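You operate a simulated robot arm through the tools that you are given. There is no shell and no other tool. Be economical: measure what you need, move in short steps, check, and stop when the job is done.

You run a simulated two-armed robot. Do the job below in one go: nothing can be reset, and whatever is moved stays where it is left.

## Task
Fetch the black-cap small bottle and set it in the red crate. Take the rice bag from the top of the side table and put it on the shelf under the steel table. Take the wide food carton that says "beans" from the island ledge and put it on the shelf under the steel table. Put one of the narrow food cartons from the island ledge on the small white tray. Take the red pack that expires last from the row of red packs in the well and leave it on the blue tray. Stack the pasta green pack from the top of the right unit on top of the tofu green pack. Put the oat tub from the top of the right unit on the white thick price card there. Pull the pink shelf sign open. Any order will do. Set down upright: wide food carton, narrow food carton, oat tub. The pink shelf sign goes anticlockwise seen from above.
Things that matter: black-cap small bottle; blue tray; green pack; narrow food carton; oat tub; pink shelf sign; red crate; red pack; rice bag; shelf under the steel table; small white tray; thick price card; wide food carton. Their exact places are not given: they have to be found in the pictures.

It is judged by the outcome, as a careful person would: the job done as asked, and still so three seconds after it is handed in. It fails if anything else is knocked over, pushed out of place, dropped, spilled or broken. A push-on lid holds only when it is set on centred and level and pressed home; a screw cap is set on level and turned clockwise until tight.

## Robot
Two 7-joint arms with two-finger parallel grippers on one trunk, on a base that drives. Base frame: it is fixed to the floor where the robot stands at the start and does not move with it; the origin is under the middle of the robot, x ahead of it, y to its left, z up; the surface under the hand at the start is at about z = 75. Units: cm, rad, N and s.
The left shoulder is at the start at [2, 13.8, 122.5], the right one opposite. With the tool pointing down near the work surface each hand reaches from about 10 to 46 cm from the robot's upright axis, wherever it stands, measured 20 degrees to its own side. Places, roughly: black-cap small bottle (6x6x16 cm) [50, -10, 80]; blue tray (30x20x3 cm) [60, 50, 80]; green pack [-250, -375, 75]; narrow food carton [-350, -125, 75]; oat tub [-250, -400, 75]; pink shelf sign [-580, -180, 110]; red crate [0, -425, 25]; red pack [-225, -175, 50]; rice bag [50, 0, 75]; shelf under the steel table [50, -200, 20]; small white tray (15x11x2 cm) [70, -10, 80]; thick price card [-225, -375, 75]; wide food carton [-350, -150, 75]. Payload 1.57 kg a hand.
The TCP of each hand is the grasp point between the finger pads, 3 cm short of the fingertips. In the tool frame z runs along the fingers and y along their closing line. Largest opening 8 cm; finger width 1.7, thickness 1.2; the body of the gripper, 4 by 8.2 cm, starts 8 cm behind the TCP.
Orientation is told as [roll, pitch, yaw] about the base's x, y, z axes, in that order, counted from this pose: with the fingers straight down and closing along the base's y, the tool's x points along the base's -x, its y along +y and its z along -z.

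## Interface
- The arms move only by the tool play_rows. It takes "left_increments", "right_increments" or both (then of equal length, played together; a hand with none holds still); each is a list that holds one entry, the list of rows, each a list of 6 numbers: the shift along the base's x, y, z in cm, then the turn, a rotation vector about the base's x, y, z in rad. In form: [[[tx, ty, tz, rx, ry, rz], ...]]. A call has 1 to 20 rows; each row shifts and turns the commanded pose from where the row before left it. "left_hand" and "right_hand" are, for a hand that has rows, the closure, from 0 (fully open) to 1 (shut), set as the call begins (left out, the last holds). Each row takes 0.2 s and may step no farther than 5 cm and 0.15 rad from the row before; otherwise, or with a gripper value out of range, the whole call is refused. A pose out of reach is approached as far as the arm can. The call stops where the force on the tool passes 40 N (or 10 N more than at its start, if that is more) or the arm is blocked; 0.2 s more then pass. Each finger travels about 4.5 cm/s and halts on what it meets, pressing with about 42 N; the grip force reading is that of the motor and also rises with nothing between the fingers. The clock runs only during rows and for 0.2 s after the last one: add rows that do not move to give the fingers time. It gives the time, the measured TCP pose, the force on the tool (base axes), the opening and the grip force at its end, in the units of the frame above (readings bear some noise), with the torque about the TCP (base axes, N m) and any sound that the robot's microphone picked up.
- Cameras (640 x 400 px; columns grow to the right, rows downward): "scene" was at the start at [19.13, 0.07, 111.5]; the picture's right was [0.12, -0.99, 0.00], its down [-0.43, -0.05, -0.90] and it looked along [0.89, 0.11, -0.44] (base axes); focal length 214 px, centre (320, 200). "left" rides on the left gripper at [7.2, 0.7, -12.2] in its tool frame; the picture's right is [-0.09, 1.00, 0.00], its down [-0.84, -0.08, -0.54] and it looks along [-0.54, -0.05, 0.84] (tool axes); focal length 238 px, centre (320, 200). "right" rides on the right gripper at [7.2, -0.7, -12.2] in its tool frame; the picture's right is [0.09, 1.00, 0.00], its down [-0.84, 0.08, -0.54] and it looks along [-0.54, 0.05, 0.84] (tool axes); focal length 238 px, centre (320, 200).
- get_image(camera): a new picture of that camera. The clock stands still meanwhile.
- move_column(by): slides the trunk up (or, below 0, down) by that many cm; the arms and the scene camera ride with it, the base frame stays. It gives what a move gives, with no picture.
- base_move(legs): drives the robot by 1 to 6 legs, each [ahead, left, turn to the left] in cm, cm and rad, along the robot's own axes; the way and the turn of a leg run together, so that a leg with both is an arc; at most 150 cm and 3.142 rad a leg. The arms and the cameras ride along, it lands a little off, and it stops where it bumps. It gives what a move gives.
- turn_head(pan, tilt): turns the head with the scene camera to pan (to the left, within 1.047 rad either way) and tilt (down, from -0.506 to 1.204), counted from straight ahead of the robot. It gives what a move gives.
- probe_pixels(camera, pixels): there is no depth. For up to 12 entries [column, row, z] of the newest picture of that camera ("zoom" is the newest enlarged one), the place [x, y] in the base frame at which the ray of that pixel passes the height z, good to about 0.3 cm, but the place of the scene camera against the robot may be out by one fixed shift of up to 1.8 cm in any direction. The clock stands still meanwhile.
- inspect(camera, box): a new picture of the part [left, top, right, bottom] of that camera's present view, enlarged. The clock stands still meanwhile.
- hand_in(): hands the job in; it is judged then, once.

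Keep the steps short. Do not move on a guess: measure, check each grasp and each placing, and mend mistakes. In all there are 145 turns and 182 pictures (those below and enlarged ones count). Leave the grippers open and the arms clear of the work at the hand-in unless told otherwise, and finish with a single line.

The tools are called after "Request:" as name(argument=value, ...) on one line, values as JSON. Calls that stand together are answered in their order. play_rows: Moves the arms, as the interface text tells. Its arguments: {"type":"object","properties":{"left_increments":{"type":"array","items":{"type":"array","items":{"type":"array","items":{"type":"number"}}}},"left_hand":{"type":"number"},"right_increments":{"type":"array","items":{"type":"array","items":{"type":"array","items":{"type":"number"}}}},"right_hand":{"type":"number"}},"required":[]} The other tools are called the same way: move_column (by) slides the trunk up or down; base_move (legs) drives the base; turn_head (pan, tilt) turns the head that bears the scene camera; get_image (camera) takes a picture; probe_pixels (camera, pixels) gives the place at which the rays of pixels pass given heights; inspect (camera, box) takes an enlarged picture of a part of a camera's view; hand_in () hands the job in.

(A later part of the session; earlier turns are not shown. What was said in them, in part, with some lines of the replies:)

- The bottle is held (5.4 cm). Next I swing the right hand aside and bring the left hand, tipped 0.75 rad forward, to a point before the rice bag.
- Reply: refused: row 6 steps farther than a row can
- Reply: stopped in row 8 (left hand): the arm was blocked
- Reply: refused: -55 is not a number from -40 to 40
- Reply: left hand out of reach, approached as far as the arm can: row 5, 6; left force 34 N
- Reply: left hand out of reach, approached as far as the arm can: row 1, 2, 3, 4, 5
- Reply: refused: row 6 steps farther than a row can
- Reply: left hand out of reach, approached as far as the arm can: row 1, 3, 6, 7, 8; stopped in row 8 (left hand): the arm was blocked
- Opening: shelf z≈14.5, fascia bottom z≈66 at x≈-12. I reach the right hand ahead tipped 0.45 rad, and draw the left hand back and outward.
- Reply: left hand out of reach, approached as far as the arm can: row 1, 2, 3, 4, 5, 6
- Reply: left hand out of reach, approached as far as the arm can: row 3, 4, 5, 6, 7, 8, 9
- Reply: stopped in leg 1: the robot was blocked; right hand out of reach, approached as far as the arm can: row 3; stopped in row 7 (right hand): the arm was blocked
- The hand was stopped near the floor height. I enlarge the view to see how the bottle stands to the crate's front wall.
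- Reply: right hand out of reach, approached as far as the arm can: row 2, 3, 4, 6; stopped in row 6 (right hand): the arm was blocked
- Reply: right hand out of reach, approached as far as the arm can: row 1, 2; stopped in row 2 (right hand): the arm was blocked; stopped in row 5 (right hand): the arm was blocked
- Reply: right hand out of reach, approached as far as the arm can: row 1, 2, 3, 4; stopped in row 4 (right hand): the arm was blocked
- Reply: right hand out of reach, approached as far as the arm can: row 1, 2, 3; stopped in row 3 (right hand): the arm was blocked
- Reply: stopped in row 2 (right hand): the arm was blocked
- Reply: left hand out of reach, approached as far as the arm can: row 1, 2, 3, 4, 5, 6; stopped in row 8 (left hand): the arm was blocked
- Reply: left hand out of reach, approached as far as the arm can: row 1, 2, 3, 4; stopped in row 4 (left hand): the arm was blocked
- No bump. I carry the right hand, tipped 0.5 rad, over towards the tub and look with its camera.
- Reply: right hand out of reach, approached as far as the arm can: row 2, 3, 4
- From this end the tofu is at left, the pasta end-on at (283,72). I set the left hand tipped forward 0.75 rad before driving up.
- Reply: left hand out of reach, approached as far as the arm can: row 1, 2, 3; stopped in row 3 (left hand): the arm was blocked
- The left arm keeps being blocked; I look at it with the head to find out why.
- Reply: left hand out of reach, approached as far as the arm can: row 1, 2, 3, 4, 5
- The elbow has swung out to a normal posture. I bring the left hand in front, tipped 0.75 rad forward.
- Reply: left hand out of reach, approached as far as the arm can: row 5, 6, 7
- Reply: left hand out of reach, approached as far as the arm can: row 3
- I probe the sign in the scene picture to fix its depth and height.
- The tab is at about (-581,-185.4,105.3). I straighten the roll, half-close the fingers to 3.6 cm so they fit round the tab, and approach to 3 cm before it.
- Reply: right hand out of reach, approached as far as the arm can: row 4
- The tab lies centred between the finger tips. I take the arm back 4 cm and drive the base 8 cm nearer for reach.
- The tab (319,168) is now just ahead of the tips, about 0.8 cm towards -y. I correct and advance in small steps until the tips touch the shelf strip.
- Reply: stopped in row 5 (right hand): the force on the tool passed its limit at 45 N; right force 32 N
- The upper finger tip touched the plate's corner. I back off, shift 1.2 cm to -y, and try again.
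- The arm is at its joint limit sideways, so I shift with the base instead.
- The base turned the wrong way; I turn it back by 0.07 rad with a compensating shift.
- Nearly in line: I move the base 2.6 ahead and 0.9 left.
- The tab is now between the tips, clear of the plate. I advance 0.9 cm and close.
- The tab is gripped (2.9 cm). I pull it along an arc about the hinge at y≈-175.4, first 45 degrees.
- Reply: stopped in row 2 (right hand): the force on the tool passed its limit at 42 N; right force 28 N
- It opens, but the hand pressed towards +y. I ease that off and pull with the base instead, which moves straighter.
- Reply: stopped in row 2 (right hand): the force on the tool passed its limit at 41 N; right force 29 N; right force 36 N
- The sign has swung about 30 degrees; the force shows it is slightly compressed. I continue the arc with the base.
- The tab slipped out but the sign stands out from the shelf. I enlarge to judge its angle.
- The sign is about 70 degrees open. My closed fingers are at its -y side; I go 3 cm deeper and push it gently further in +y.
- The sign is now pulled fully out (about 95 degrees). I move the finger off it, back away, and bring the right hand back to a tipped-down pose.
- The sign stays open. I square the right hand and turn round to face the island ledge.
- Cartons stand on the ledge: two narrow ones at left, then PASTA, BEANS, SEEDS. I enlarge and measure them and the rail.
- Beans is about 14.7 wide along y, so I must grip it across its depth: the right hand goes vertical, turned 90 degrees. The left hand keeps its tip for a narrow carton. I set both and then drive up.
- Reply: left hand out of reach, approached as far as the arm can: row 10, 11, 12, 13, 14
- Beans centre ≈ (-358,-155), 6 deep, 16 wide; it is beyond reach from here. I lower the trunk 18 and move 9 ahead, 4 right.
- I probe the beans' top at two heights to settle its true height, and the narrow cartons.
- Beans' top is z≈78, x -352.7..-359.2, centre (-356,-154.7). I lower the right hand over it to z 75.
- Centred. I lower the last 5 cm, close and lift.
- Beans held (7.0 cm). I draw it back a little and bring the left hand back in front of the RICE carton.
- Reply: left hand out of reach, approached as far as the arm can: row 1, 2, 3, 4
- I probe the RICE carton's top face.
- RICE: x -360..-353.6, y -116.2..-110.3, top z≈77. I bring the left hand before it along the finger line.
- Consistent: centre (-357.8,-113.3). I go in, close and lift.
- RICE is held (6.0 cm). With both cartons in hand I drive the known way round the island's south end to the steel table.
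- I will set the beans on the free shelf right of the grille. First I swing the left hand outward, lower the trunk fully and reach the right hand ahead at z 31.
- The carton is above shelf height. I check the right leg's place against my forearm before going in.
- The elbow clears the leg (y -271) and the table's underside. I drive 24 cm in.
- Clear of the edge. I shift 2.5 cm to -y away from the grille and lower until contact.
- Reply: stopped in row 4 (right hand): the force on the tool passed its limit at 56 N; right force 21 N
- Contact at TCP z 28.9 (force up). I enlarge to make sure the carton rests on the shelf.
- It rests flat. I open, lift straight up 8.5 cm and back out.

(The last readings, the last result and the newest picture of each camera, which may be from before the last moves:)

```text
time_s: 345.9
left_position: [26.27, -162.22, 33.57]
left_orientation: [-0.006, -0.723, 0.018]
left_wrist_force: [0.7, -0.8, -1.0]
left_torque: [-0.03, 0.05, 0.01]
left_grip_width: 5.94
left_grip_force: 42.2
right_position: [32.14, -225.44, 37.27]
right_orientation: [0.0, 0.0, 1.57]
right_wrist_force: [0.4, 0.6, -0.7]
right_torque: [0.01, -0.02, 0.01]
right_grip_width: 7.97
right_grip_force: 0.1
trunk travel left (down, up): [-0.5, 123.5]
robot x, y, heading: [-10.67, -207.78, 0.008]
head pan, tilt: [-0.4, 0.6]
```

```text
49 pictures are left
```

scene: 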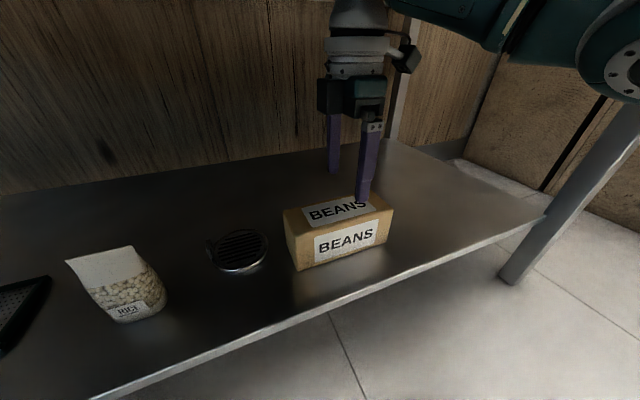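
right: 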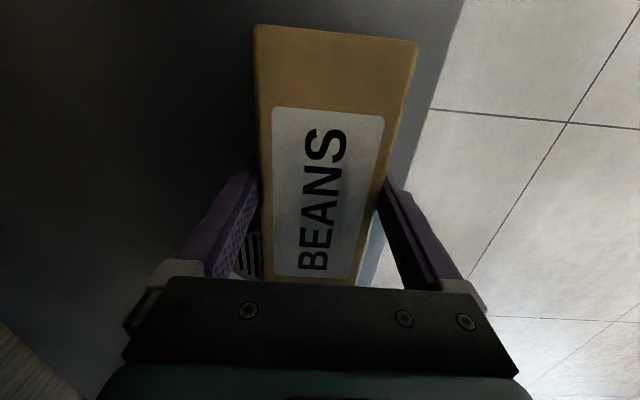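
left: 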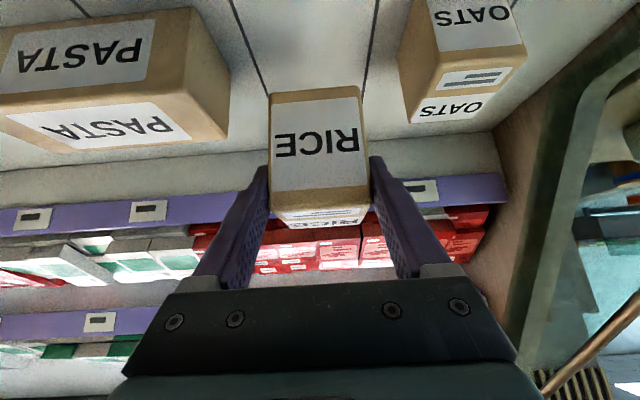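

The beans stand on the shelf. I back out, raise the trunk, draw the right hand back to the side and bring the RICE carton ahead, then drive to the side table.

Request:
base_move(legs=[[-60, 0, -0.008]])

Request:
move_column(by=38)

Request:
play_rows(right_increments=[[[-2.9, -2, 1.5, 0, 0, 0], [-2.9, -2, 1.5, 0, 0, 0], [-2.9, -2, 1.5, 0, 0, 0], [-2.9, -2, 1.5, 0, 0, 0], [-2.9, -2, 1.5, 0, 0, 0], [-2.9, -2, 1.5, 0, 0, 0], [-2.9, -2, 1.5, 0, 0, 0], [-2.9, -2, 1.5, 0, 0, 0], [-2.9, -2, 1.5, 0, 0, 0], [-2.9, -2, 1.5, 0, 0, 0]]], left_increments=[[[0.5, -3.1, 2.3, 0, 0, 0], [0.5, -3.1, 2.3, 0, 0, 0], [0.5, -3.1, 2.3, 0, 0, 0], [0.5, -3.1, 2.3, 0, 0, 0], [0.5, -3.1, 2.3, 0, 0, 0], [0.5, -3.1, 2.3, 0, 0, 0], [0.5, -3.1, 2.3, 0, 0, 0], [0.5, -3.1, 2.3, 0, 0, 0], [0.5, -3.1, 2.3, 0, 0, 0], [0.5, -3.1, 2.3, 0, 0, 0]]])

Request:
base_move(legs=[[0, 95, 0], [0, 91, 0], [62, 0, 0]])

Request:
turn_head(pan=0, tilt=0.6)

Request:
get_image(camera="scene")

Request:
get_image(camera="left")

```text
time_s: 349.3
left_position: [-32.57, -162.66, 33.64]
left_orientation: [-0.004, -0.724, 0.012]
left_wrist_force: [0.3, 0.6, -1.5]
left_torque: [-0.01, 0.05, 0.02]
left_grip_width: 5.93
left_grip_force: 42.8
right_position: [-27.18, -225.97, 37.47]
right_orientation: [0.0, 0.001, 1.566]
right_wrist_force: [0.5, -0.1, 0.0]
right_torque: [-0.03, -0.01, 0.02]
right_grip_width: 8.01
right_grip_force: 0.1
trunk travel left (down, up): [-0.5, 123.5]
robot x, y, heading: [-70.56, -207.83, 0.005]
head pan, tilt: [-0.4, 0.6]
```

```text
time_s: 353.0
left_position: [-32.87, -162.72, 71.59]
left_orientation: [-0.005, -0.722, 0.01]
left_wrist_force: [0.3, 0.0, -2.0]
left_torque: [0.01, 0.01, 0.01]
left_grip_width: 5.94
left_grip_force: 42.1
right_position: [-27.22, -225.97, 75.36]
right_orientation: [-0.002, 0.001, 1.565]
right_wrist_force: [-0.2, 0.1, 0.1]
right_torque: [0.0, -0.01, -0.02]
right_grip_width: 8.0
right_grip_force: 0.0
trunk travel left (down, up): [-38.5, 85.5]
robot x, y, heading: [-70.61, -208.03, -0.003]
head pan, tilt: [-0.4, 0.6]
```

```text
time_s: 355.0
left_position: [-28.56, -189.91, 90.03]
left_orientation: [0.005, -0.668, 0.008]
left_wrist_force: [-0.2, 0.8, -2.2]
left_torque: [-0.01, 0.03, 0.03]
left_grip_width: 5.93
left_grip_force: 42.0
right_position: [-51.84, -237.58, 84.57]
right_orientation: [0.067, -0.208, 1.756]
right_wrist_force: [0.0, 0.4, -0.9]
right_torque: [0.0, 0.0, 0.02]
right_grip_width: 8.01
right_grip_force: 0.0
trunk travel left (down, up): [-38.5, 85.5]
robot x, y, heading: [-70.49, -208.31, 0.007]
head pan, tilt: [-0.4, 0.6]
stopped in row 10 (right hand): the arm was blocked; the commanded pose is now the measured one
```

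```text
time_s: 367.5
left_position: [32.09, -2.28, 89.99]
left_orientation: [0.002, -0.669, 0.016]
left_wrist_force: [0.0, 0.9, -2.4]
left_torque: [0.01, 0.03, 0.02]
left_grip_width: 5.96
left_grip_force: 41.3
right_position: [9.34, -50.1, 84.55]
right_orientation: [0.066, -0.207, 1.764]
right_wrist_force: [-0.4, 1.2, 0.2]
right_torque: [0.02, 0.03, -0.02]
right_grip_width: 8.01
right_grip_force: 0.1
trunk travel left (down, up): [-38.5, 85.5]
robot x, y, heading: [-9.98, -20.59, 0.014]
head pan, tilt: [-0.4, 0.6]
```

```text
time_s: 368.3
left_position: [32.07, -2.31, 89.92]
left_orientation: [0.004, -0.668, 0.016]
left_wrist_force: [0.1, 0.4, -1.1]
left_torque: [0.01, 0.01, -0.01]
left_grip_width: 5.96
left_grip_force: 41.8
right_position: [9.36, -50.13, 84.68]
right_orientation: [0.066, -0.21, 1.765]
right_wrist_force: [0.4, 0.3, -0.5]
right_torque: [-0.01, 0.0, 0.04]
right_grip_width: 7.99
right_grip_force: 0.1
trunk travel left (down, up): [-38.5, 85.5]
robot x, y, heading: [-9.66, -20.88, 0.008]
head pan, tilt: [0.0, 0.6]
```

```text
48 pictures are left
```

scene: 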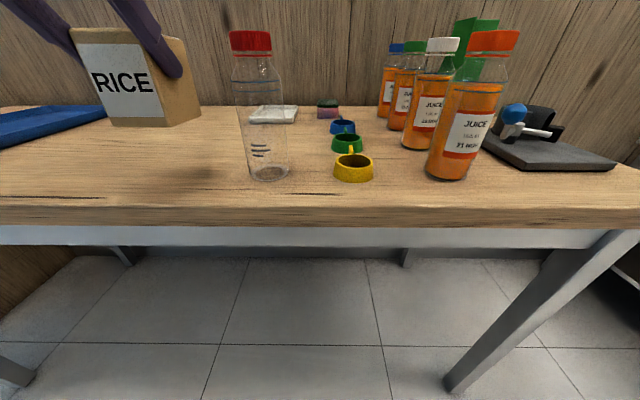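

```text
47 pictures are left
```

left: 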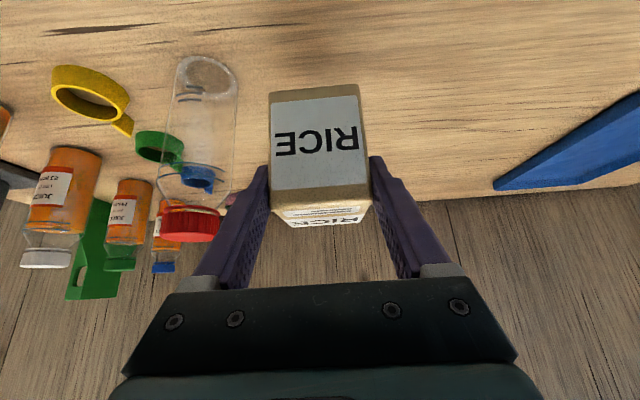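

I straighten the carton, raise the right hand above the bottles, shift left 15 to clear the red-cap bottle and move up to the table.

Request:
play_rows(left_increments=[[[0, 0, 1, 0, -0.056, 0], [0, 0, 1, 0, 0, 0], [0, 0, 1, 0, 0, 0], [0, 0, 0, 0, 0, 0], [0, 0, 0, 0, 0, 0], [0, 0, 0, 0, 0, 0]]], right_increments=[[[0, 0, 3, 0, 0, 0], [0, 0, 3, 0, 0, 0], [0, 0, 3, 0, 0, 0], [0, 0, 3, 0, 0, 0], [0, 0, 3, 0, 0, 0], [0, 0, 2, 0, 0, 0]]])

Request:
base_move(legs=[[0, 15, -0.01], [21, 0, 0]])

Request:
play_rows(left_increments=[[[2.5, -3.5, 0, 0, 0, 0], [2.5, -3.5, 0, 0, 0, 0], [2.5, -4, 0, 0, 0, 0], [2, -3, 0, 0, 0, 0]]])

Request:
get_image(camera="left")

Request:
get_image(camera="scene")

```text
time_s: 368.9
left_position: [31.97, -2.23, 89.79]
left_orientation: [0.018, -0.678, 0.012]
left_wrist_force: [-0.9, 0.8, -1.5]
left_torque: [0.01, 0.05, 0.0]
left_grip_width: 5.96
left_grip_force: 42.1
right_position: [5.76, -49.94, 85.76]
right_orientation: [0.308, -0.266, 1.704]
right_wrist_force: [0.0, -0.3, 0.4]
right_torque: [-0.03, -0.03, 0.01]
right_grip_width: 8.03
right_grip_force: 0.0
trunk travel left (down, up): [-38.5, 85.5]
robot x, y, heading: [-9.63, -20.56, 0.012]
head pan, tilt: [0.0, 0.6]
stopped in row 2 (right hand): the arm was blocked; the commanded pose is now the measured one
```

```text
time_s: 371.6
left_position: [53.09, 12.33, 89.89]
left_orientation: [0.018, -0.678, 0.001]
left_wrist_force: [-0.4, 0.2, -1.2]
left_torque: [0.0, 0.06, -0.01]
left_grip_width: 5.94
left_grip_force: 42.1
right_position: [26.47, -35.1, 85.84]
right_orientation: [0.306, -0.265, 1.691]
right_wrist_force: [-0.4, 0.2, 0.3]
right_torque: [0.03, 0.0, -0.03]
right_grip_width: 8.01
right_grip_force: 0.0
trunk travel left (down, up): [-38.5, 85.5]
robot x, y, heading: [11.28, -5.49, -0.003]
head pan, tilt: [0.0, 0.6]
```

```text
time_s: 372.6
left_position: [62.65, -1.87, 89.85]
left_orientation: [0.017, -0.678, 0.0]
left_wrist_force: [0.1, -0.3, -0.6]
left_torque: [-0.01, 0.02, 0.04]
left_grip_width: 5.95
left_grip_force: 42.5
right_position: [26.4, -35.09, 85.85]
right_orientation: [0.307, -0.266, 1.691]
right_wrist_force: [-1.1, -0.2, -0.2]
right_torque: [-0.03, 0.0, -0.05]
right_grip_width: 8.0
right_grip_force: 0.2
trunk travel left (down, up): [-38.5, 85.5]
robot x, y, heading: [11.2, -5.46, -0.003]
head pan, tilt: [0.0, 0.6]
```

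```text
46 pictures are left
```

left: 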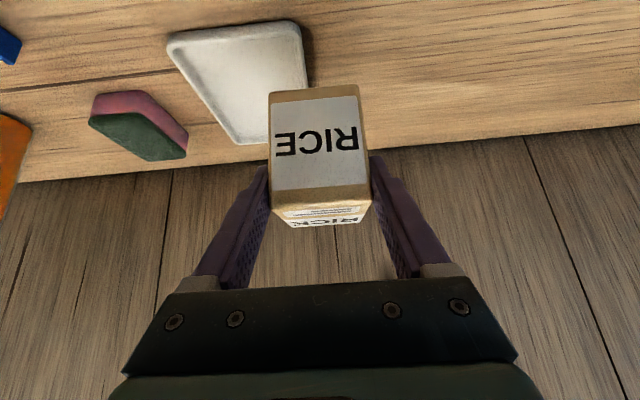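

```text
45 pictures are left
```

scene: 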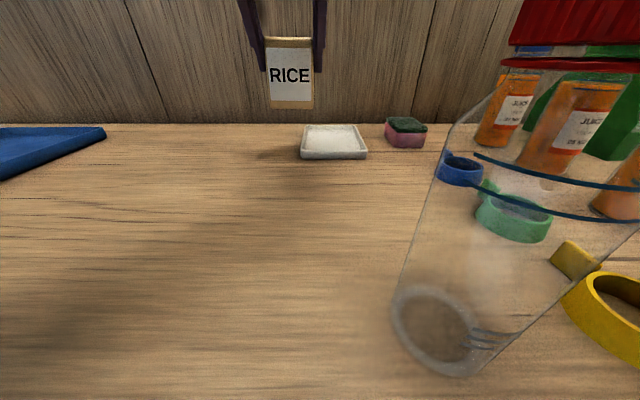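

The tray lies just ahead; the red-cap bottle stands close before the camera, so I go no farther with the base. I measure the tray.

Request:
probe_pixels(camera="left", pixels=[[168, 42, 77], [300, 22, 77], [236, 143, 77], [306, 70, 77], [276, 93, 85], [320, 90, 85.6]])

```text
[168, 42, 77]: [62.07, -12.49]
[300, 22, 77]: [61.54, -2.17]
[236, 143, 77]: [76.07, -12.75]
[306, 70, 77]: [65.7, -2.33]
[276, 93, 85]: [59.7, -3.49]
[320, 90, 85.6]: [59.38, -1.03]
```

Tray centre (69,-7.4). I move the carton over it and lower to just above.

Request:
play_rows(left_increments=[[[1, -1.4, -1, 0, -0.023, 0], [1.5, -1.4, -1, 0, -0.023, 0], [1.5, -1.4, -2, 0, 0, 0], [1.5, -1.3, -2, 0, 0, 0], [0, 0, -1, 0, 0, 0]]])

Request:
get_image(camera="left")

```text
time_s: 373.8
left_position: [67.98, -7.19, 82.82]
left_orientation: [0.018, -0.725, 0.001]
left_wrist_force: [-0.5, -0.8, -1.4]
left_torque: [0.04, 0.05, -0.02]
left_grip_width: 5.96
left_grip_force: 41.8
right_position: [26.34, -35.01, 85.87]
right_orientation: [0.307, -0.263, 1.691]
right_wrist_force: [0.0, 0.8, -0.4]
right_torque: [0.01, 0.03, 0.0]
right_grip_width: 7.99
right_grip_force: 0.0
trunk travel left (down, up): [-38.5, 85.5]
robot x, y, heading: [11.47, -5.57, -0.001]
head pan, tilt: [0.0, 0.6]
```

```text
44 pictures are left
```

left: 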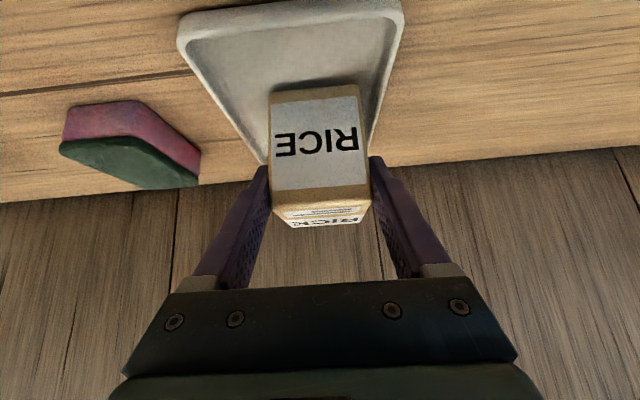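

The carton is over the tray's middle. I lower in small steps to contact.

Request:
play_rows(left_increments=[[[0, -0.3, -0.8, 0, 0, 0], [0, 0, -0.6, 0, 0, 0], [0, 0, -0.4, 0, 0, 0], [0, 0, -0.3, 0, 0, 0], [0, 0, -0.3, 0, 0, 0]]])

Request:
get_image(camera="left")

```text
time_s: 375.0
left_position: [68.37, -7.49, 81.21]
left_orientation: [0.014, -0.739, -0.001]
left_wrist_force: [-4.4, -0.1, 38.8]
left_torque: [-0.36, -0.02, 0.11]
left_grip_width: 5.94
left_grip_force: 41.7
left hand out of reach, approached as far as the arm can: row 1
right_position: [26.68, -35.11, 85.92]
right_orientation: [0.304, -0.266, 1.691]
right_wrist_force: [-0.4, -0.1, -0.2]
right_torque: [0.0, -0.01, -0.03]
right_grip_width: 8.01
right_grip_force: 0.1
trunk travel left (down, up): [-38.5, 85.5]
robot x, y, heading: [11.27, -5.6, 0.001]
head pan, tilt: [0.0, 0.6]
```

```text
43 pictures are left
```

left: 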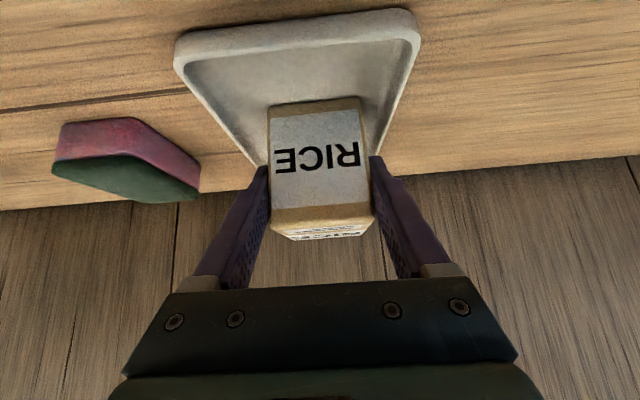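

It stands on the tray (39 N). I release and back out along the fingers.

Request:
play_rows(left_increments=[[[0, 0, 0.3, 0, 0, 0], [0, 0, 0, 0, 0, 0], [0, 0, 0, 0, 0, 0], [0, 0, 0, 0, 0, 0]]], left_hand=0)

Request:
play_rows(left_increments=[[[-1.3, 0, 1.5, 0, 0, 0], [-2, 0, 2.4, 0, 0, 0], [-2, 0, 2.4, 0, 0, 0], [-2, 2, 2.4, 0, 0, 0], [-2, 3, 2, 0, 0, 0], [-2, 3, 0, 0, 0, 0]]])

Request:
get_image(camera="scene")

```text
time_s: 376.0
left_position: [67.8, -7.33, 80.7]
left_orientation: [0.016, -0.725, 0.002]
left_wrist_force: [0.0, -0.3, 0.7]
left_torque: [0.0, -0.01, 0.0]
left_grip_width: 7.99
left_grip_force: 0.1
right_position: [26.33, -35.0, 85.86]
right_orientation: [0.307, -0.265, 1.692]
right_wrist_force: [0.2, -0.3, -1.0]
right_torque: [0.0, -0.01, 0.01]
right_grip_width: 7.99
right_grip_force: 0.0
trunk travel left (down, up): [-38.5, 85.5]
robot x, y, heading: [11.16, -5.81, -0.006]
head pan, tilt: [0.0, 0.6]
```

```text
time_s: 377.4
left_position: [56.58, 0.99, 91.42]
left_orientation: [0.021, -0.723, -0.002]
left_wrist_force: [0.7, 0.2, -0.8]
left_torque: [0.0, -0.01, -0.01]
left_grip_width: 8.01
left_grip_force: 0.1
right_position: [26.46, -34.83, 85.85]
right_orientation: [0.307, -0.267, 1.69]
right_wrist_force: [1.1, 0.3, 0.3]
right_torque: [-0.03, 0.01, 0.0]
right_grip_width: 8.02
right_grip_force: 0.1
trunk travel left (down, up): [-38.5, 85.5]
robot x, y, heading: [11.44, -5.62, -0.001]
head pan, tilt: [0.0, 0.6]
```

```text
42 pictures are left
```

scene: 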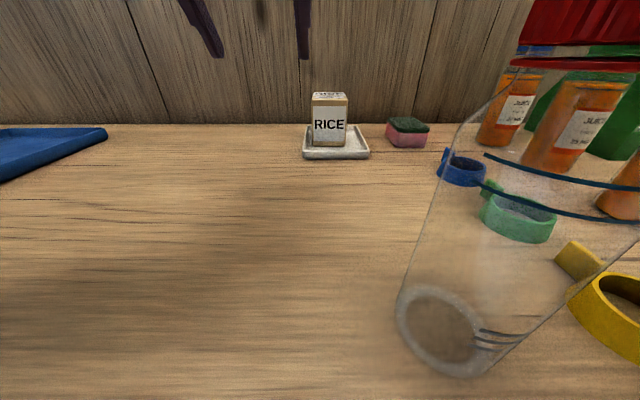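

RICE stands upright on the white tray. I back off, turn round, and drive to the well with the red packs, raising the trunk to look down into it.

Request:
base_move(legs=[[-61, 0, 0], [0, 0, 3.14], [100, 85, 0], [10, 84, 0]])

Request:
move_column(by=25)

Request:
turn_head(pan=0, tilt=0.65)

Request:
get_image(camera="scene")

```text
time_s: 398.4
left_position: [-204.19, -180.31, 91.36]
left_orientation: [0.018, -0.724, -3.137]
left_wrist_force: [0.8, -0.7, 0.6]
left_torque: [0.0, -0.01, 0.01]
left_grip_width: 8.0
left_grip_force: 0.1
right_position: [-174.06, -144.49, 85.84]
right_orientation: [0.305, -0.266, -1.447]
right_wrist_force: [0.1, 1.1, -0.5]
right_torque: [-0.03, 0.01, 0.01]
right_grip_width: 7.98
right_grip_force: 0.0
trunk travel left (down, up): [-38.5, 85.5]
robot x, y, heading: [-158.98, -173.85, -3.138]
head pan, tilt: [0.0, 0.6]
```

```text
time_s: 401.0
left_position: [-204.08, -180.36, 116.32]
left_orientation: [0.018, -0.723, -3.136]
left_wrist_force: [0.3, 0.2, -0.5]
left_torque: [0.0, -0.02, 0.01]
left_grip_width: 8.01
left_grip_force: 0.0
right_position: [-174.01, -144.49, 110.84]
right_orientation: [0.306, -0.266, -1.446]
right_wrist_force: [-0.2, 0.1, -0.4]
right_torque: [0.02, -0.02, -0.02]
right_grip_width: 7.97
right_grip_force: 0.1
trunk travel left (down, up): [-63.5, 60.5]
robot x, y, heading: [-158.93, -174.07, -3.138]
head pan, tilt: [0.0, 0.6]
```

```text
time_s: 401.6
left_position: [-204.07, -180.26, 116.34]
left_orientation: [0.018, -0.724, -3.136]
left_wrist_force: [0.2, 0.5, -0.5]
left_torque: [0.0, -0.02, 0.02]
left_grip_width: 8.0
left_grip_force: 0.0
right_position: [-174.06, -144.57, 110.86]
right_orientation: [0.306, -0.265, -1.447]
right_wrist_force: [-0.1, -0.1, 1.1]
right_torque: [-0.01, 0.03, 0.01]
right_grip_width: 8.01
right_grip_force: 0.0
trunk travel left (down, up): [-63.5, 60.5]
robot x, y, heading: [-158.99, -174.05, -3.137]
head pan, tilt: [0.0, 0.649]
```

```text
41 pictures are left
```

scene: 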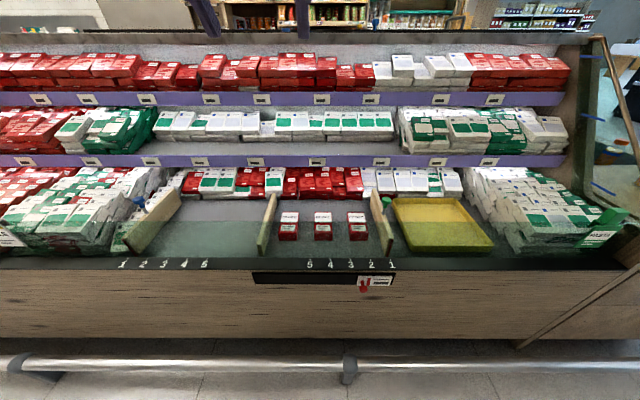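

Three red packs stand in a row in the well at (288-356,225). I enlarge to read their dates and measure them.

Request:
inspect(camera="scene", box=[250, 185, 400, 275])

Request:
probe_pixels(camera="scene", pixels=[[288, 241, 50], [323, 241, 50], [356, 241, 50], [320, 262, 60], [265, 250, 50], [388, 250, 50], [288, 213, 58], [350, 375, 6]])

```text
4.27 times, centred on (325, 230) of scene
```

zoom: 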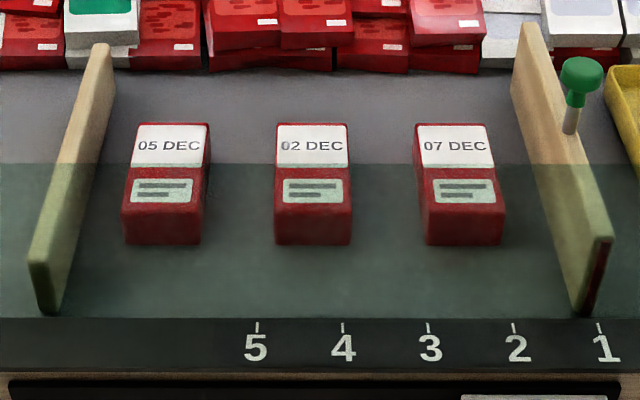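

```text
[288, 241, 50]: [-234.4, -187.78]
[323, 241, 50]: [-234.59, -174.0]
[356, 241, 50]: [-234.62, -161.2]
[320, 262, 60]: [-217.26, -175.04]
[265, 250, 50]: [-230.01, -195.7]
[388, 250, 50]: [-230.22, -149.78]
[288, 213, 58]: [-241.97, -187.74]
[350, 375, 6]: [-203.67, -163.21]
```

The dates read 05, 02 and 07 DEC, so the right-hand pack (07 DEC, y≈-161) is the one. A low glass stands in front, so I move up to the rail and measure it.

Request:
base_move(legs=[[26, 0, 0]])

Request:
turn_head(pan=-0.1, tilt=1.0)

Request:
get_image(camera="scene")

Request:
get_image(camera="left")

```text
time_s: 403.5
left_position: [-229.91, -180.48, 116.45]
left_orientation: [0.018, -0.724, -3.135]
left_wrist_force: [0.0, 0.0, 0.0]
left_torque: [0.05, -0.01, 0.02]
left_grip_width: 8.0
left_grip_force: 0.1
right_position: [-200.06, -144.56, 110.88]
right_orientation: [0.308, -0.264, -1.445]
right_wrist_force: [0.1, 0.2, -0.2]
right_torque: [-0.01, 0.02, -0.03]
right_grip_width: 8.0
right_grip_force: 0.2
trunk travel left (down, up): [-63.5, 60.5]
robot x, y, heading: [-185.19, -174.1, -3.133]
head pan, tilt: [0.0, 0.649]
```

```text
time_s: 404.3
left_position: [-229.96, -180.56, 116.21]
left_orientation: [0.017, -0.725, -3.134]
left_wrist_force: [-0.8, 0.1, 0.2]
left_torque: [-0.02, -0.01, -0.02]
left_grip_width: 8.01
left_grip_force: 0.1
right_position: [-200.07, -144.49, 110.68]
right_orientation: [0.308, -0.265, -1.443]
right_wrist_force: [-0.8, -0.7, 0.2]
right_torque: [0.01, -0.01, -0.01]
right_grip_width: 8.01
right_grip_force: 0.0
trunk travel left (down, up): [-63.5, 60.5]
robot x, y, heading: [-184.62, -173.79, -3.137]
head pan, tilt: [-0.099, 1.0]
```

```text
39 pictures are left
```

scene: 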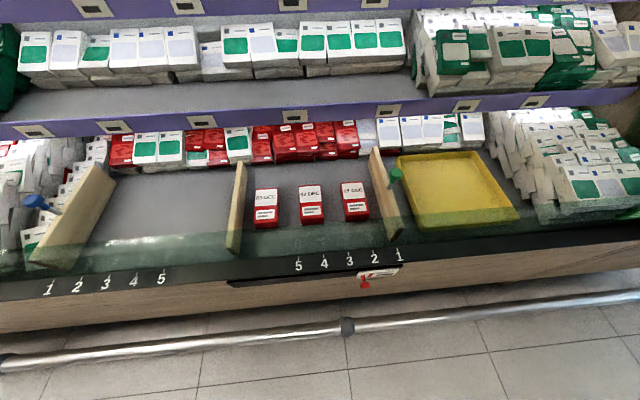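

```text
38 pictures are left
```

left: 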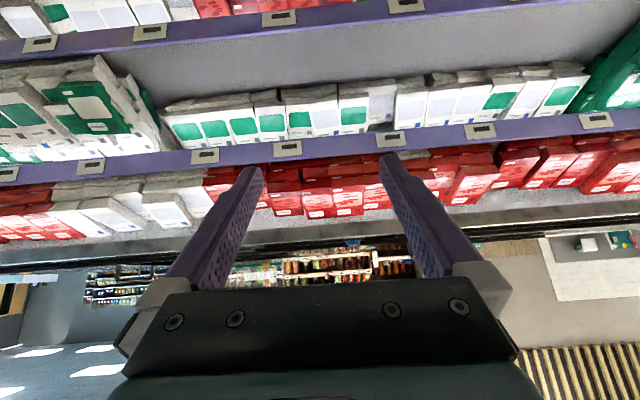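

I enlarge the present view to find the glass's top edge and the pack.

Request:
inspect(camera="scene", box=[290, 165, 410, 275])

Request:
probe_pixels(camera="scene", pixels=[[346, 221, 49.5], [368, 219, 49.5], [342, 186, 56], [363, 183, 56], [344, 206, 56], [367, 203, 56], [350, 250, 64], [392, 195, 55]])

```text
3.64 times, centred on (350, 220) of scene
```

zoom: 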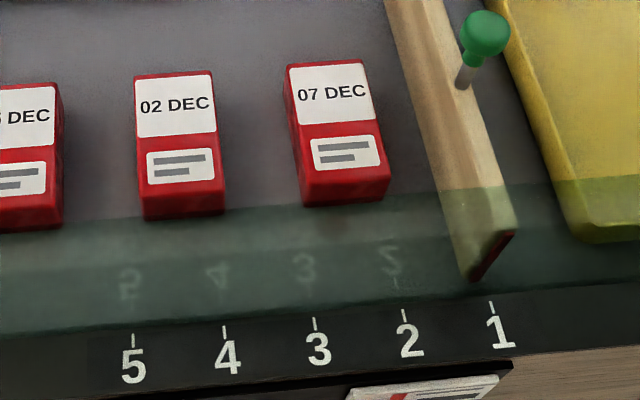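

```text
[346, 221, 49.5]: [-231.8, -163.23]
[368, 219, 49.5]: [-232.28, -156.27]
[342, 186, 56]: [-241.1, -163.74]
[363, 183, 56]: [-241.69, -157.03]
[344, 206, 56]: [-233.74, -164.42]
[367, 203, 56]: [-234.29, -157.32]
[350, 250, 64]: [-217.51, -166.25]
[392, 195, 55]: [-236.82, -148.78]
```

Glass: top ≈ z 70 at x≈-220; pack: x -232..-240.5, y -163.5..-156.7, top ≈55. I line the left shoulder up with the pack, nearly straighten the left hand to 0.2 rad and set the reach, to lower by the trunk afterwards.

Request:
base_move(legs=[[0, -27.5, 0], [3.5, 0, 0]])

Request:
play_rows(left_increments=[[[0, -1, -4, 0, -0.13, 0], [0, -1, -4, 0, -0.13, 0], [0, -1, -4, 0, -0.13, 0], [0, -1, -4, 0, -0.135, 0], [0, -1, -4, 0, 0, 0], [-0.5, -1, -4, 0, 0, 0], [-0.5, -1.3, -4, 0, 0, 0], [0, 0, -2, 0, 0, 0]]], left_hand=0)

Request:
get_image(camera="left")

```text
time_s: 406.7
left_position: [-233.69, -152.71, 116.35]
left_orientation: [0.018, -0.724, -3.134]
left_wrist_force: [0.1, 0.8, -0.2]
left_torque: [0.03, -0.01, 0.02]
left_grip_width: 8.02
left_grip_force: 0.0
right_position: [-203.66, -116.91, 111.0]
right_orientation: [0.31, -0.266, -1.444]
right_wrist_force: [-0.2, -0.1, -0.6]
right_torque: [0.04, -0.01, -0.03]
right_grip_width: 7.99
right_grip_force: 0.0
trunk travel left (down, up): [-63.5, 60.5]
robot x, y, heading: [-188.6, -146.3, -3.139]
head pan, tilt: [-0.099, 1.0]
```

```text
time_s: 408.5
left_position: [-234.72, -160.11, 86.4]
left_orientation: [0.021, -0.199, -3.136]
left_wrist_force: [-0.2, 0.3, 0.6]
left_torque: [-0.03, 0.02, 0.01]
left_grip_width: 7.97
left_grip_force: 0.1
right_position: [-203.72, -116.92, 110.8]
right_orientation: [0.308, -0.264, -1.443]
right_wrist_force: [-0.3, 0.2, -0.3]
right_torque: [0.02, -0.03, 0.0]
right_grip_width: 8.0
right_grip_force: 0.0
trunk travel left (down, up): [-63.5, 60.5]
robot x, y, heading: [-188.57, -146.61, -3.139]
head pan, tilt: [-0.099, 1.0]
```

```text
36 pictures are left
```

left: 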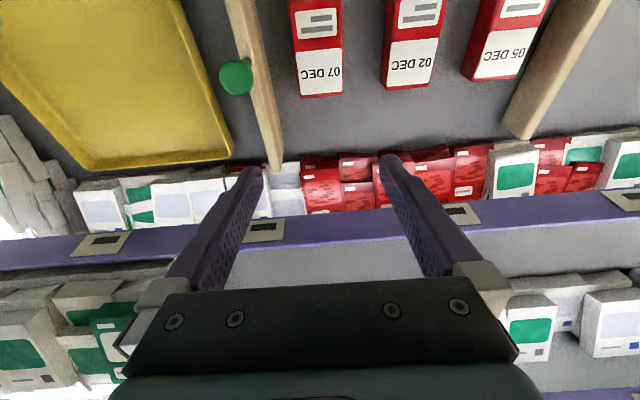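

The 07 DEC pack lies straight below-ahead. I measure it and the purple shelf edge in this view.

Request:
probe_pixels(camera="left", pixels=[[300, 98, 55], [343, 94, 55], [290, 12, 55], [338, 8, 55], [330, 214, 72], [330, 214, 76], [330, 236, 72], [272, 165, 57]])

```text
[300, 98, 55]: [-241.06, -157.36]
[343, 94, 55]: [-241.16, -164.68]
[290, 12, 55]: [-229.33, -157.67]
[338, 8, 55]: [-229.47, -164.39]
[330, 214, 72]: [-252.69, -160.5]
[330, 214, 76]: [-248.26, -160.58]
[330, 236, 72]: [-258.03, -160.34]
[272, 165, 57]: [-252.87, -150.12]
```

Pack centre y≈-161. I shift 0.9 cm and lower the trunk 23 cm to just above it.

Request:
play_rows(left_increments=[[[0, -0.9, 0, 0, 0, 0]]])

Request:
move_column(by=-22.5)

Request:
get_image(camera="left")

Request:
get_image(camera="scene")

```text
time_s: 408.9
left_position: [-234.55, -160.99, 86.28]
left_orientation: [0.021, -0.199, -3.137]
left_wrist_force: [0.1, 0.8, -0.4]
left_torque: [0.01, 0.02, 0.0]
left_grip_width: 7.99
left_grip_force: 0.1
right_position: [-203.61, -116.94, 110.96]
right_orientation: [0.308, -0.266, -1.442]
right_wrist_force: [-0.3, -0.8, -1.5]
right_torque: [0.01, -0.02, -0.01]
right_grip_width: 7.99
right_grip_force: 0.0
trunk travel left (down, up): [-63.5, 60.5]
robot x, y, heading: [-188.45, -146.36, -3.141]
head pan, tilt: [-0.099, 1.0]
```

```text
time_s: 411.3
left_position: [-234.56, -161.07, 63.91]
left_orientation: [0.018, -0.198, -3.135]
left_wrist_force: [0.5, 0.2, 0.7]
left_torque: [0.03, -0.01, 0.04]
left_grip_width: 8.01
left_grip_force: 0.1
right_position: [-203.65, -116.8, 88.17]
right_orientation: [0.308, -0.265, -1.444]
right_wrist_force: [1.0, 0.1, -0.4]
right_torque: [-0.02, 0.03, -0.03]
right_grip_width: 7.99
right_grip_force: 0.1
trunk travel left (down, up): [-41.0, 83.0]
robot x, y, heading: [-188.45, -146.38, -3.14]
head pan, tilt: [-0.099, 1.0]
```

```text
35 pictures are left
```

left: 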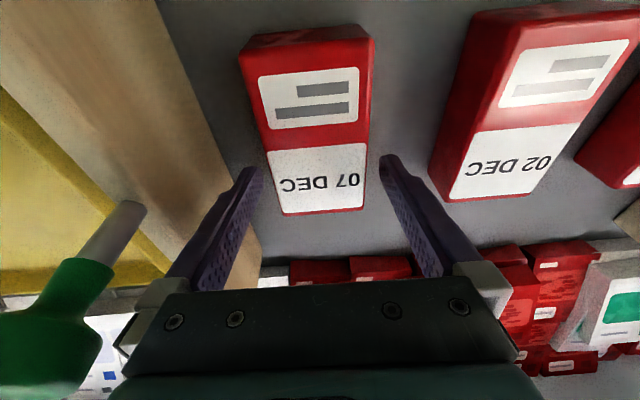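

```text
34 pictures are left
```

scene: 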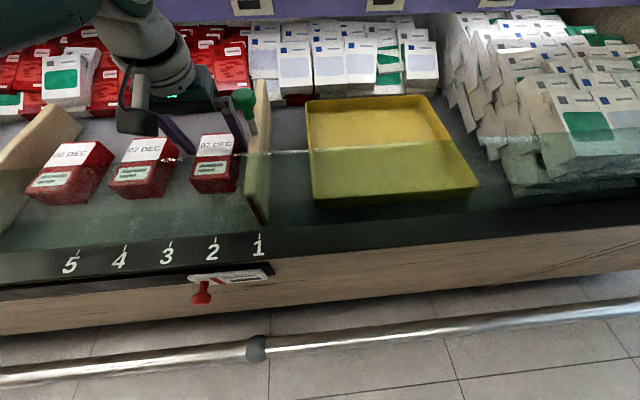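

Well centred, and the green knob is clear at the side. I lower 9.5 cm more and close on the pack.

Request:
move_column(by=-9.3)

Request:
play_rows(left_increments=[[[0, 0, 0, 0, 0, 0], [0, 0, 0, 0, 0, 0], [0, 0, 0, 0, 0, 0], [0, 0, 0, 0, 0, 0], [0, 0, 0, 0, 0, 0]]], left_hand=1)

Request:
get_image(camera="left")

```text
time_s: 411.8
left_position: [-234.66, -161.02, 61.59]
left_orientation: [0.016, -0.196, -3.136]
left_wrist_force: [7.4, -2.0, 9.7]
left_torque: [0.3, -0.18, -0.29]
left_grip_width: 7.79
left_grip_force: 0.0
right_position: [-203.7, -116.99, 85.66]
right_orientation: [0.308, -0.265, -1.443]
right_wrist_force: [0.3, -0.3, 0.3]
right_torque: [-0.01, 0.0, 0.02]
right_grip_width: 7.99
right_grip_force: 0.1
trunk travel left (down, up): [-38.4, 85.6]
robot x, y, heading: [-188.55, -146.59, -3.139]
head pan, tilt: [-0.099, 1.0]
stopped: the force on the tool passed its limit at 84 N (the readings are from after the stop); the commanded pose is now the measured one
```

```text
time_s: 413.0
left_position: [-234.76, -160.79, 61.7]
left_orientation: [0.017, -0.198, -3.136]
left_wrist_force: [-1.0, -0.5, 1.4]
left_torque: [0.08, 0.16, 0.04]
left_grip_width: 6.14
left_grip_force: 41.8
right_position: [-203.66, -116.73, 85.55]
right_orientation: [0.308, -0.265, -1.444]
right_wrist_force: [0.3, -0.5, 0.6]
right_torque: [-0.01, -0.03, 0.01]
right_grip_width: 7.99
right_grip_force: 0.0
trunk travel left (down, up): [-38.4, 85.6]
robot x, y, heading: [-188.5, -146.37, -3.131]
head pan, tilt: [-0.099, 1.0]
```

```text
33 pictures are left
```

left: 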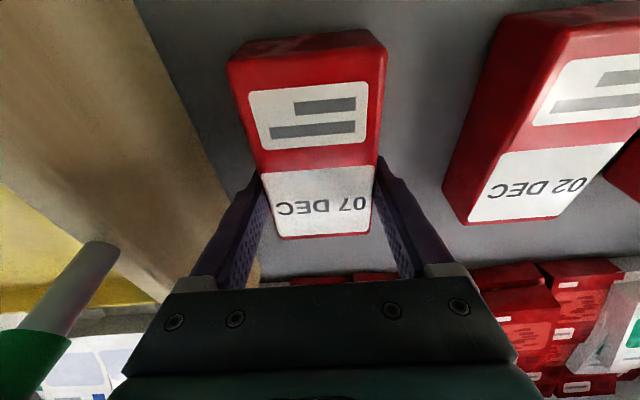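

The tips met the well floor and the fingers have the pack (6.1 cm). I lift with the trunk and check.

Request:
move_column(by=32)

Request:
get_image(camera="left")

Request:
base_move(legs=[[-60, 0, 0]])

Request:
get_image(camera="scene")

```text
time_s: 416.2
left_position: [-234.67, -160.75, 93.59]
left_orientation: [0.013, -0.197, -3.137]
left_wrist_force: [0.2, 0.4, -1.4]
left_torque: [-0.03, 0.05, 0.01]
left_grip_width: 6.17
left_grip_force: 42.0
right_position: [-203.57, -116.88, 117.71]
right_orientation: [0.306, -0.266, -1.442]
right_wrist_force: [0.4, 1.4, -0.1]
right_torque: [-0.01, -0.02, -0.02]
right_grip_width: 7.98
right_grip_force: 0.0
trunk travel left (down, up): [-70.4, 53.6]
robot x, y, heading: [-188.65, -146.14, -3.14]
head pan, tilt: [-0.099, 1.0]
```

```text
32 pictures are left
```

left: 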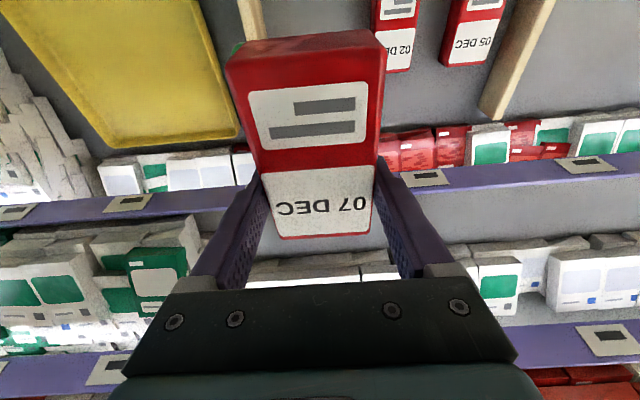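

```text
time_s: 419.6
left_position: [-174.29, -160.49, 93.76]
left_orientation: [0.013, -0.197, -3.135]
left_wrist_force: [0.8, -0.3, -1.6]
left_torque: [0.01, -0.03, -0.01]
left_grip_width: 6.16
left_grip_force: 41.9
right_position: [-143.24, -116.66, 117.75]
right_orientation: [0.306, -0.266, -1.442]
right_wrist_force: [0.4, 0.0, -0.7]
right_torque: [-0.01, -0.03, -0.04]
right_grip_width: 8.01
right_grip_force: 0.1
trunk travel left (down, up): [-70.4, 53.6]
robot x, y, heading: [-128.4, -145.78, -3.135]
head pan, tilt: [-0.099, 1.0]
```

```text
31 pictures are left
```

scene: 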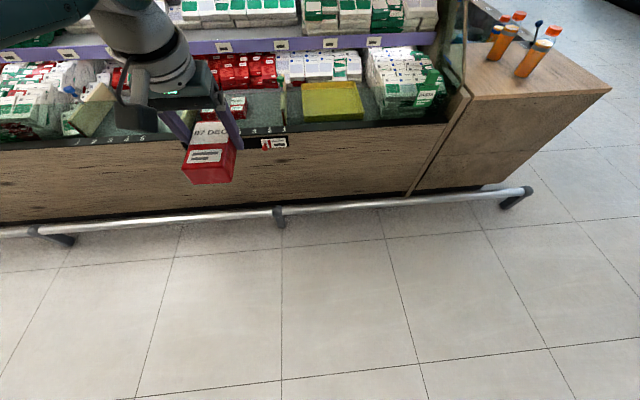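

The 07 DEC pack is held. I turn round and drive to the side table in front of the blue tray.

Request:
base_move(legs=[[0, 0, 3.136], [0, 92, 0], [0, 88, 0], [118, 0, 0]])

Request:
turn_head(pan=0.2, tilt=0.7)

Request:
get_image(camera="scene")

Request:
get_image(camera="left")

```text
time_s: 441.7
left_position: [34.95, 49.07, 93.63]
left_orientation: [0.015, -0.196, 0.002]
left_wrist_force: [-1.1, 0.3, -2.4]
left_torque: [0.02, -0.01, 0.0]
left_grip_width: 6.16
left_grip_force: 42.1
right_position: [3.7, 5.13, 117.84]
right_orientation: [0.308, -0.265, 1.695]
right_wrist_force: [0.1, -0.1, 0.0]
right_torque: [-0.01, -0.03, 0.0]
right_grip_width: 8.01
right_grip_force: 0.0
trunk travel left (down, up): [-70.4, 53.6]
robot x, y, heading: [-11.2, 34.51, 0.004]
head pan, tilt: [-0.099, 1.0]
```

```text
time_s: 442.5
left_position: [34.86, 49.13, 93.58]
left_orientation: [0.013, -0.198, 0.002]
left_wrist_force: [0.0, -0.3, -1.1]
left_torque: [0.02, -0.01, 0.01]
left_grip_width: 6.16
left_grip_force: 42.5
right_position: [3.84, 5.22, 117.7]
right_orientation: [0.305, -0.266, 1.693]
right_wrist_force: [-0.9, -0.5, -0.8]
right_torque: [0.0, 0.01, -0.02]
right_grip_width: 8.0
right_grip_force: 0.2
trunk travel left (down, up): [-70.4, 53.6]
robot x, y, heading: [-11.47, 34.75, 0.003]
head pan, tilt: [0.201, 0.7]
```

```text
30 pictures are left
```

scene: 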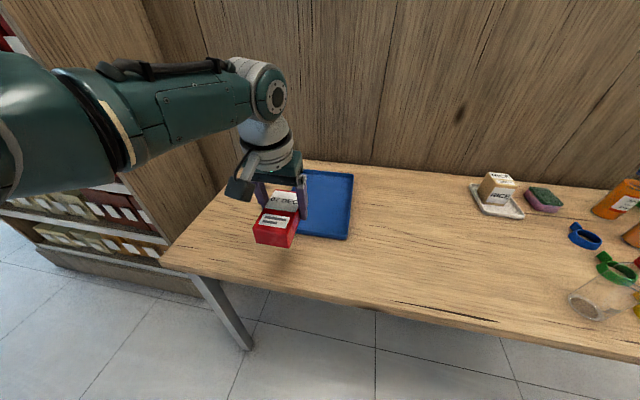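

```text
29 pictures are left
```

left: 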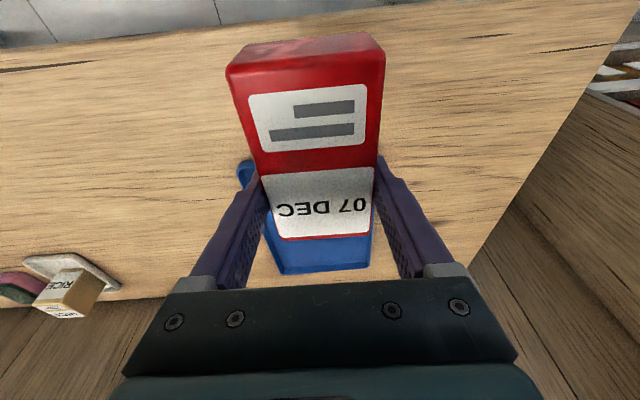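

I measure the blue tray.

Request:
probe_pixels(camera="left", pixels=[[284, 273, 77], [371, 267, 77], [238, 168, 77], [250, 158, 77]])

Request:
probe_pixels(camera="scene", pixels=[[354, 173, 77], [347, 239, 77], [308, 169, 77], [300, 235, 77]])

```text
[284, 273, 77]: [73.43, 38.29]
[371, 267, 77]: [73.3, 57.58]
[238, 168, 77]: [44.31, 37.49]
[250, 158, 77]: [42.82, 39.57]
```

```text
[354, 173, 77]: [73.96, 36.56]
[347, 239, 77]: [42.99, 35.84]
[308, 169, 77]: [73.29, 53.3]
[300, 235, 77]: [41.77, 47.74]
```

Tray: x 43..73.5, y 38..57.6. I drive 22 cm ahead so the pack is over its middle and lower with the trunk.

Request:
base_move(legs=[[22, -1.5, 0]])

Request:
move_column(by=-12.5)

Request:
play_rows(left_increments=[[[0, 0, -0.5, 0, 0, 0], [0, 0, -0.4, 0, 0, 0], [0, 0, -0.4, 0, 0, 0], [0, 0, -0.4, 0, 0, 0], [0, 0, -0.3, 0, 0, 0], [0, 0, -0.3, 0, 0, 0]]])

Request:
get_image(camera="left")

Request:
get_image(camera="scene")

```text
time_s: 444.2
left_position: [56.96, 47.62, 93.66]
left_orientation: [0.014, -0.195, 0.004]
left_wrist_force: [-0.1, -0.1, -1.4]
left_torque: [-0.02, -0.02, 0.02]
left_grip_width: 6.16
left_grip_force: 41.4
right_position: [25.84, 3.72, 117.82]
right_orientation: [0.308, -0.264, 1.695]
right_wrist_force: [0.5, -0.1, -0.1]
right_torque: [0.05, 0.0, -0.01]
right_grip_width: 8.0
right_grip_force: 0.0
trunk travel left (down, up): [-70.4, 53.6]
robot x, y, heading: [10.52, 33.04, 0.003]
head pan, tilt: [0.201, 0.7]
```

```text
time_s: 445.7
left_position: [57.02, 47.64, 81.09]
left_orientation: [0.015, -0.196, 0.004]
left_wrist_force: [0.5, 0.1, -2.4]
left_torque: [0.0, -0.04, -0.01]
left_grip_width: 6.16
left_grip_force: 41.1
right_position: [25.98, 3.8, 105.32]
right_orientation: [0.307, -0.263, 1.696]
right_wrist_force: [-0.2, 0.2, -0.1]
right_torque: [0.02, -0.03, 0.02]
right_grip_width: 8.0
right_grip_force: 0.0
trunk travel left (down, up): [-57.9, 66.1]
robot x, y, heading: [10.67, 33.24, 0.005]
head pan, tilt: [0.201, 0.7]
```

```text
time_s: 447.1
left_position: [57.07, 47.71, 78.94]
left_orientation: [0.015, -0.198, 0.004]
left_wrist_force: [0.0, -0.2, -2.1]
left_torque: [0.01, -0.01, 0.01]
left_grip_width: 6.15
left_grip_force: 41.9
right_position: [25.76, 3.78, 105.26]
right_orientation: [0.308, -0.266, 1.697]
right_wrist_force: [-1.1, -0.2, -0.4]
right_torque: [-0.01, 0.04, -0.02]
right_grip_width: 8.01
right_grip_force: 0.0
trunk travel left (down, up): [-57.9, 66.1]
robot x, y, heading: [10.68, 33.3, 0.001]
head pan, tilt: [0.201, 0.7]
```

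```text
28 pictures are left
```

left: 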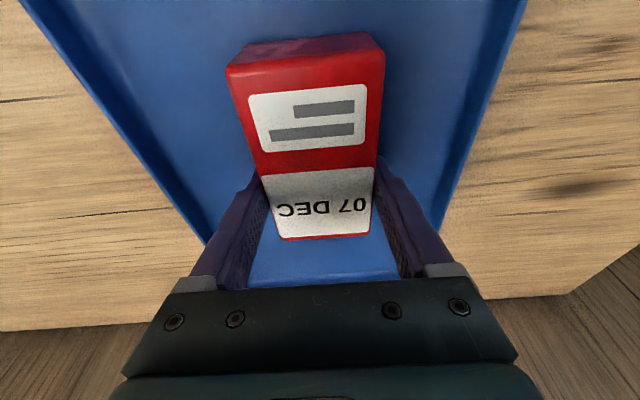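

```text
27 pictures are left
```

scene: 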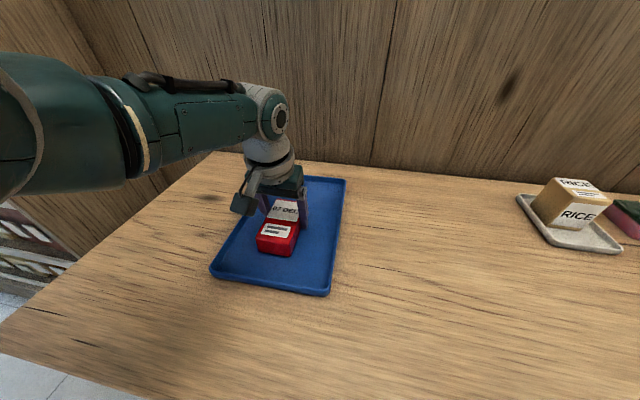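

No contact yet; I keep lowering in small steps.

Request:
play_rows(left_increments=[[[0, 0, -0.4, 0, 0, 0], [0, 0, -0.4, 0, 0, 0], [0, 0, -0.3, 0, 0, 0], [0, 0, -0.3, 0, 0, 0], [0, 0, -0.3, 0, 0, 0], [0, 0, -0.3, 0, 0, 0], [0, 0, -0.3, 0, 0, 0]]])

Request:
inspect(camera="scene", box=[200, 160, 640, 310])

```text
time_s: 447.7
left_position: [57.33, 47.51, 78.49]
left_orientation: [0.014, -0.201, 0.002]
left_wrist_force: [-7.2, 2.0, 17.6]
left_torque: [-0.55, 0.9, -0.29]
left_grip_width: 6.15
left_grip_force: 42.3
right_position: [25.85, 3.93, 105.27]
right_orientation: [0.307, -0.267, 1.696]
right_wrist_force: [0.5, -0.2, -0.3]
right_torque: [-0.01, 0.01, -0.01]
right_grip_width: 7.99
right_grip_force: 0.0
trunk travel left (down, up): [-57.9, 66.1]
robot x, y, heading: [10.31, 33.25, 0.002]
head pan, tilt: [0.201, 0.7]
stopped in row 3 (left hand): the force on the tool passed its limit at 48 N (the readings are from after the stop); the commanded pose is now the measured one
```

```text
1.45 times, centred on (420, 235) of scene
```

zoom: 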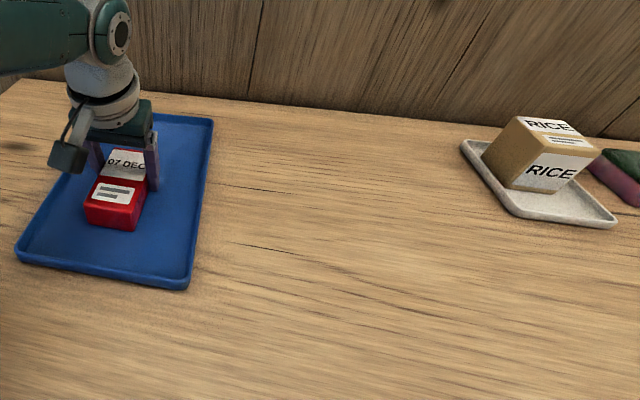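

The pack rests on the blue tray. I open, lift with the trunk and back away, then check.

Request:
play_rows(left_increments=[[[0, 0, 0.2, 0, 0, 0], [0, 0, 0, 0, 0, 0], [0, 0, 0, 0, 0, 0], [0, 0, 0, 0, 0, 0]]], left_hand=0)

Request:
move_column(by=18)

Request:
base_move(legs=[[-50, 0, 0]])

Request:
turn_head(pan=-0.1, tilt=0.45)

Request:
get_image(camera="scene")

```text
time_s: 448.7
left_position: [57.28, 47.54, 78.56]
left_orientation: [0.01, -0.199, 0.002]
left_wrist_force: [0.5, 0.3, -0.3]
left_torque: [0.01, -0.01, 0.0]
left_grip_width: 7.99
left_grip_force: 0.1
right_position: [25.68, 3.95, 105.17]
right_orientation: [0.307, -0.265, 1.696]
right_wrist_force: [0.2, 0.3, -0.3]
right_torque: [0.0, 0.0, 0.02]
right_grip_width: 8.0
right_grip_force: 0.1
trunk travel left (down, up): [-57.9, 66.1]
robot x, y, heading: [11.04, 33.2, 0.004]
head pan, tilt: [0.201, 0.7]
```

```text
time_s: 450.7
left_position: [57.19, 47.51, 96.63]
left_orientation: [0.011, -0.2, 0.001]
left_wrist_force: [0.0, 0.5, 1.3]
left_torque: [0.05, 0.01, -0.03]
left_grip_width: 8.01
left_grip_force: 0.1
right_position: [25.87, 3.87, 123.19]
right_orientation: [0.307, -0.267, 1.696]
right_wrist_force: [-0.2, 0.1, 0.5]
right_torque: [0.02, 0.02, -0.01]
right_grip_width: 8.0
right_grip_force: 0.1
trunk travel left (down, up): [-75.9, 48.1]
robot x, y, heading: [11.01, 33.24, 0.003]
head pan, tilt: [0.201, 0.7]
```

```text
time_s: 453.6
left_position: [7.43, 47.19, 96.65]
left_orientation: [0.01, -0.203, 0.0]
left_wrist_force: [-0.5, 0.1, 0.5]
left_torque: [0.01, -0.02, -0.01]
left_grip_width: 8.0
left_grip_force: 0.0
right_position: [-24.08, 3.67, 123.31]
right_orientation: [0.307, -0.264, 1.694]
right_wrist_force: [0.3, 0.3, 0.2]
right_torque: [-0.01, 0.03, 0.03]
right_grip_width: 8.0
right_grip_force: 0.1
trunk travel left (down, up): [-75.9, 48.1]
robot x, y, heading: [-39.08, 33.34, -0.002]
head pan, tilt: [0.201, 0.7]
```

```text
time_s: 454.4
left_position: [7.34, 47.32, 96.64]
left_orientation: [0.01, -0.199, 0.0]
left_wrist_force: [0.7, -0.3, 0.2]
left_torque: [0.0, 0.01, -0.01]
left_grip_width: 7.99
left_grip_force: 0.1
right_position: [-24.08, 3.69, 123.26]
right_orientation: [0.307, -0.264, 1.693]
right_wrist_force: [-0.5, 0.8, -0.1]
right_torque: [0.01, 0.02, -0.02]
right_grip_width: 8.0
right_grip_force: 0.0
trunk travel left (down, up): [-75.9, 48.1]
robot x, y, heading: [-39.07, 33.33, -0.002]
head pan, tilt: [-0.099, 0.45]
```

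```text
25 pictures are left
```

scene: 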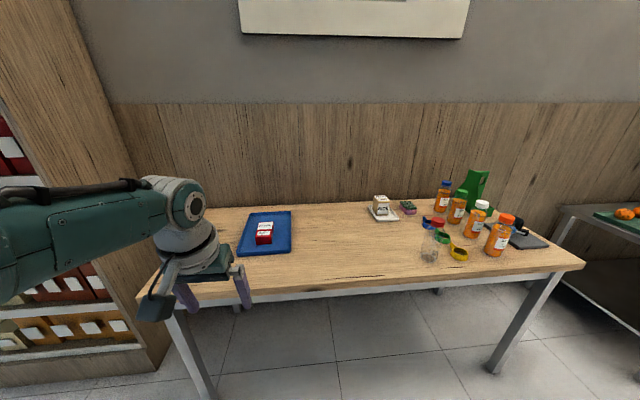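

The pack is on the blue tray, RICE stands on the white tray, and the red-cap bottle and juices stand undisturbed. Both grippers are open and clear, so I hand in.

Request:
hand_in()

```text
The job is handed in.
```

All eight tasks were carried out and the job is handed in; the result of the judging was not shown to me.
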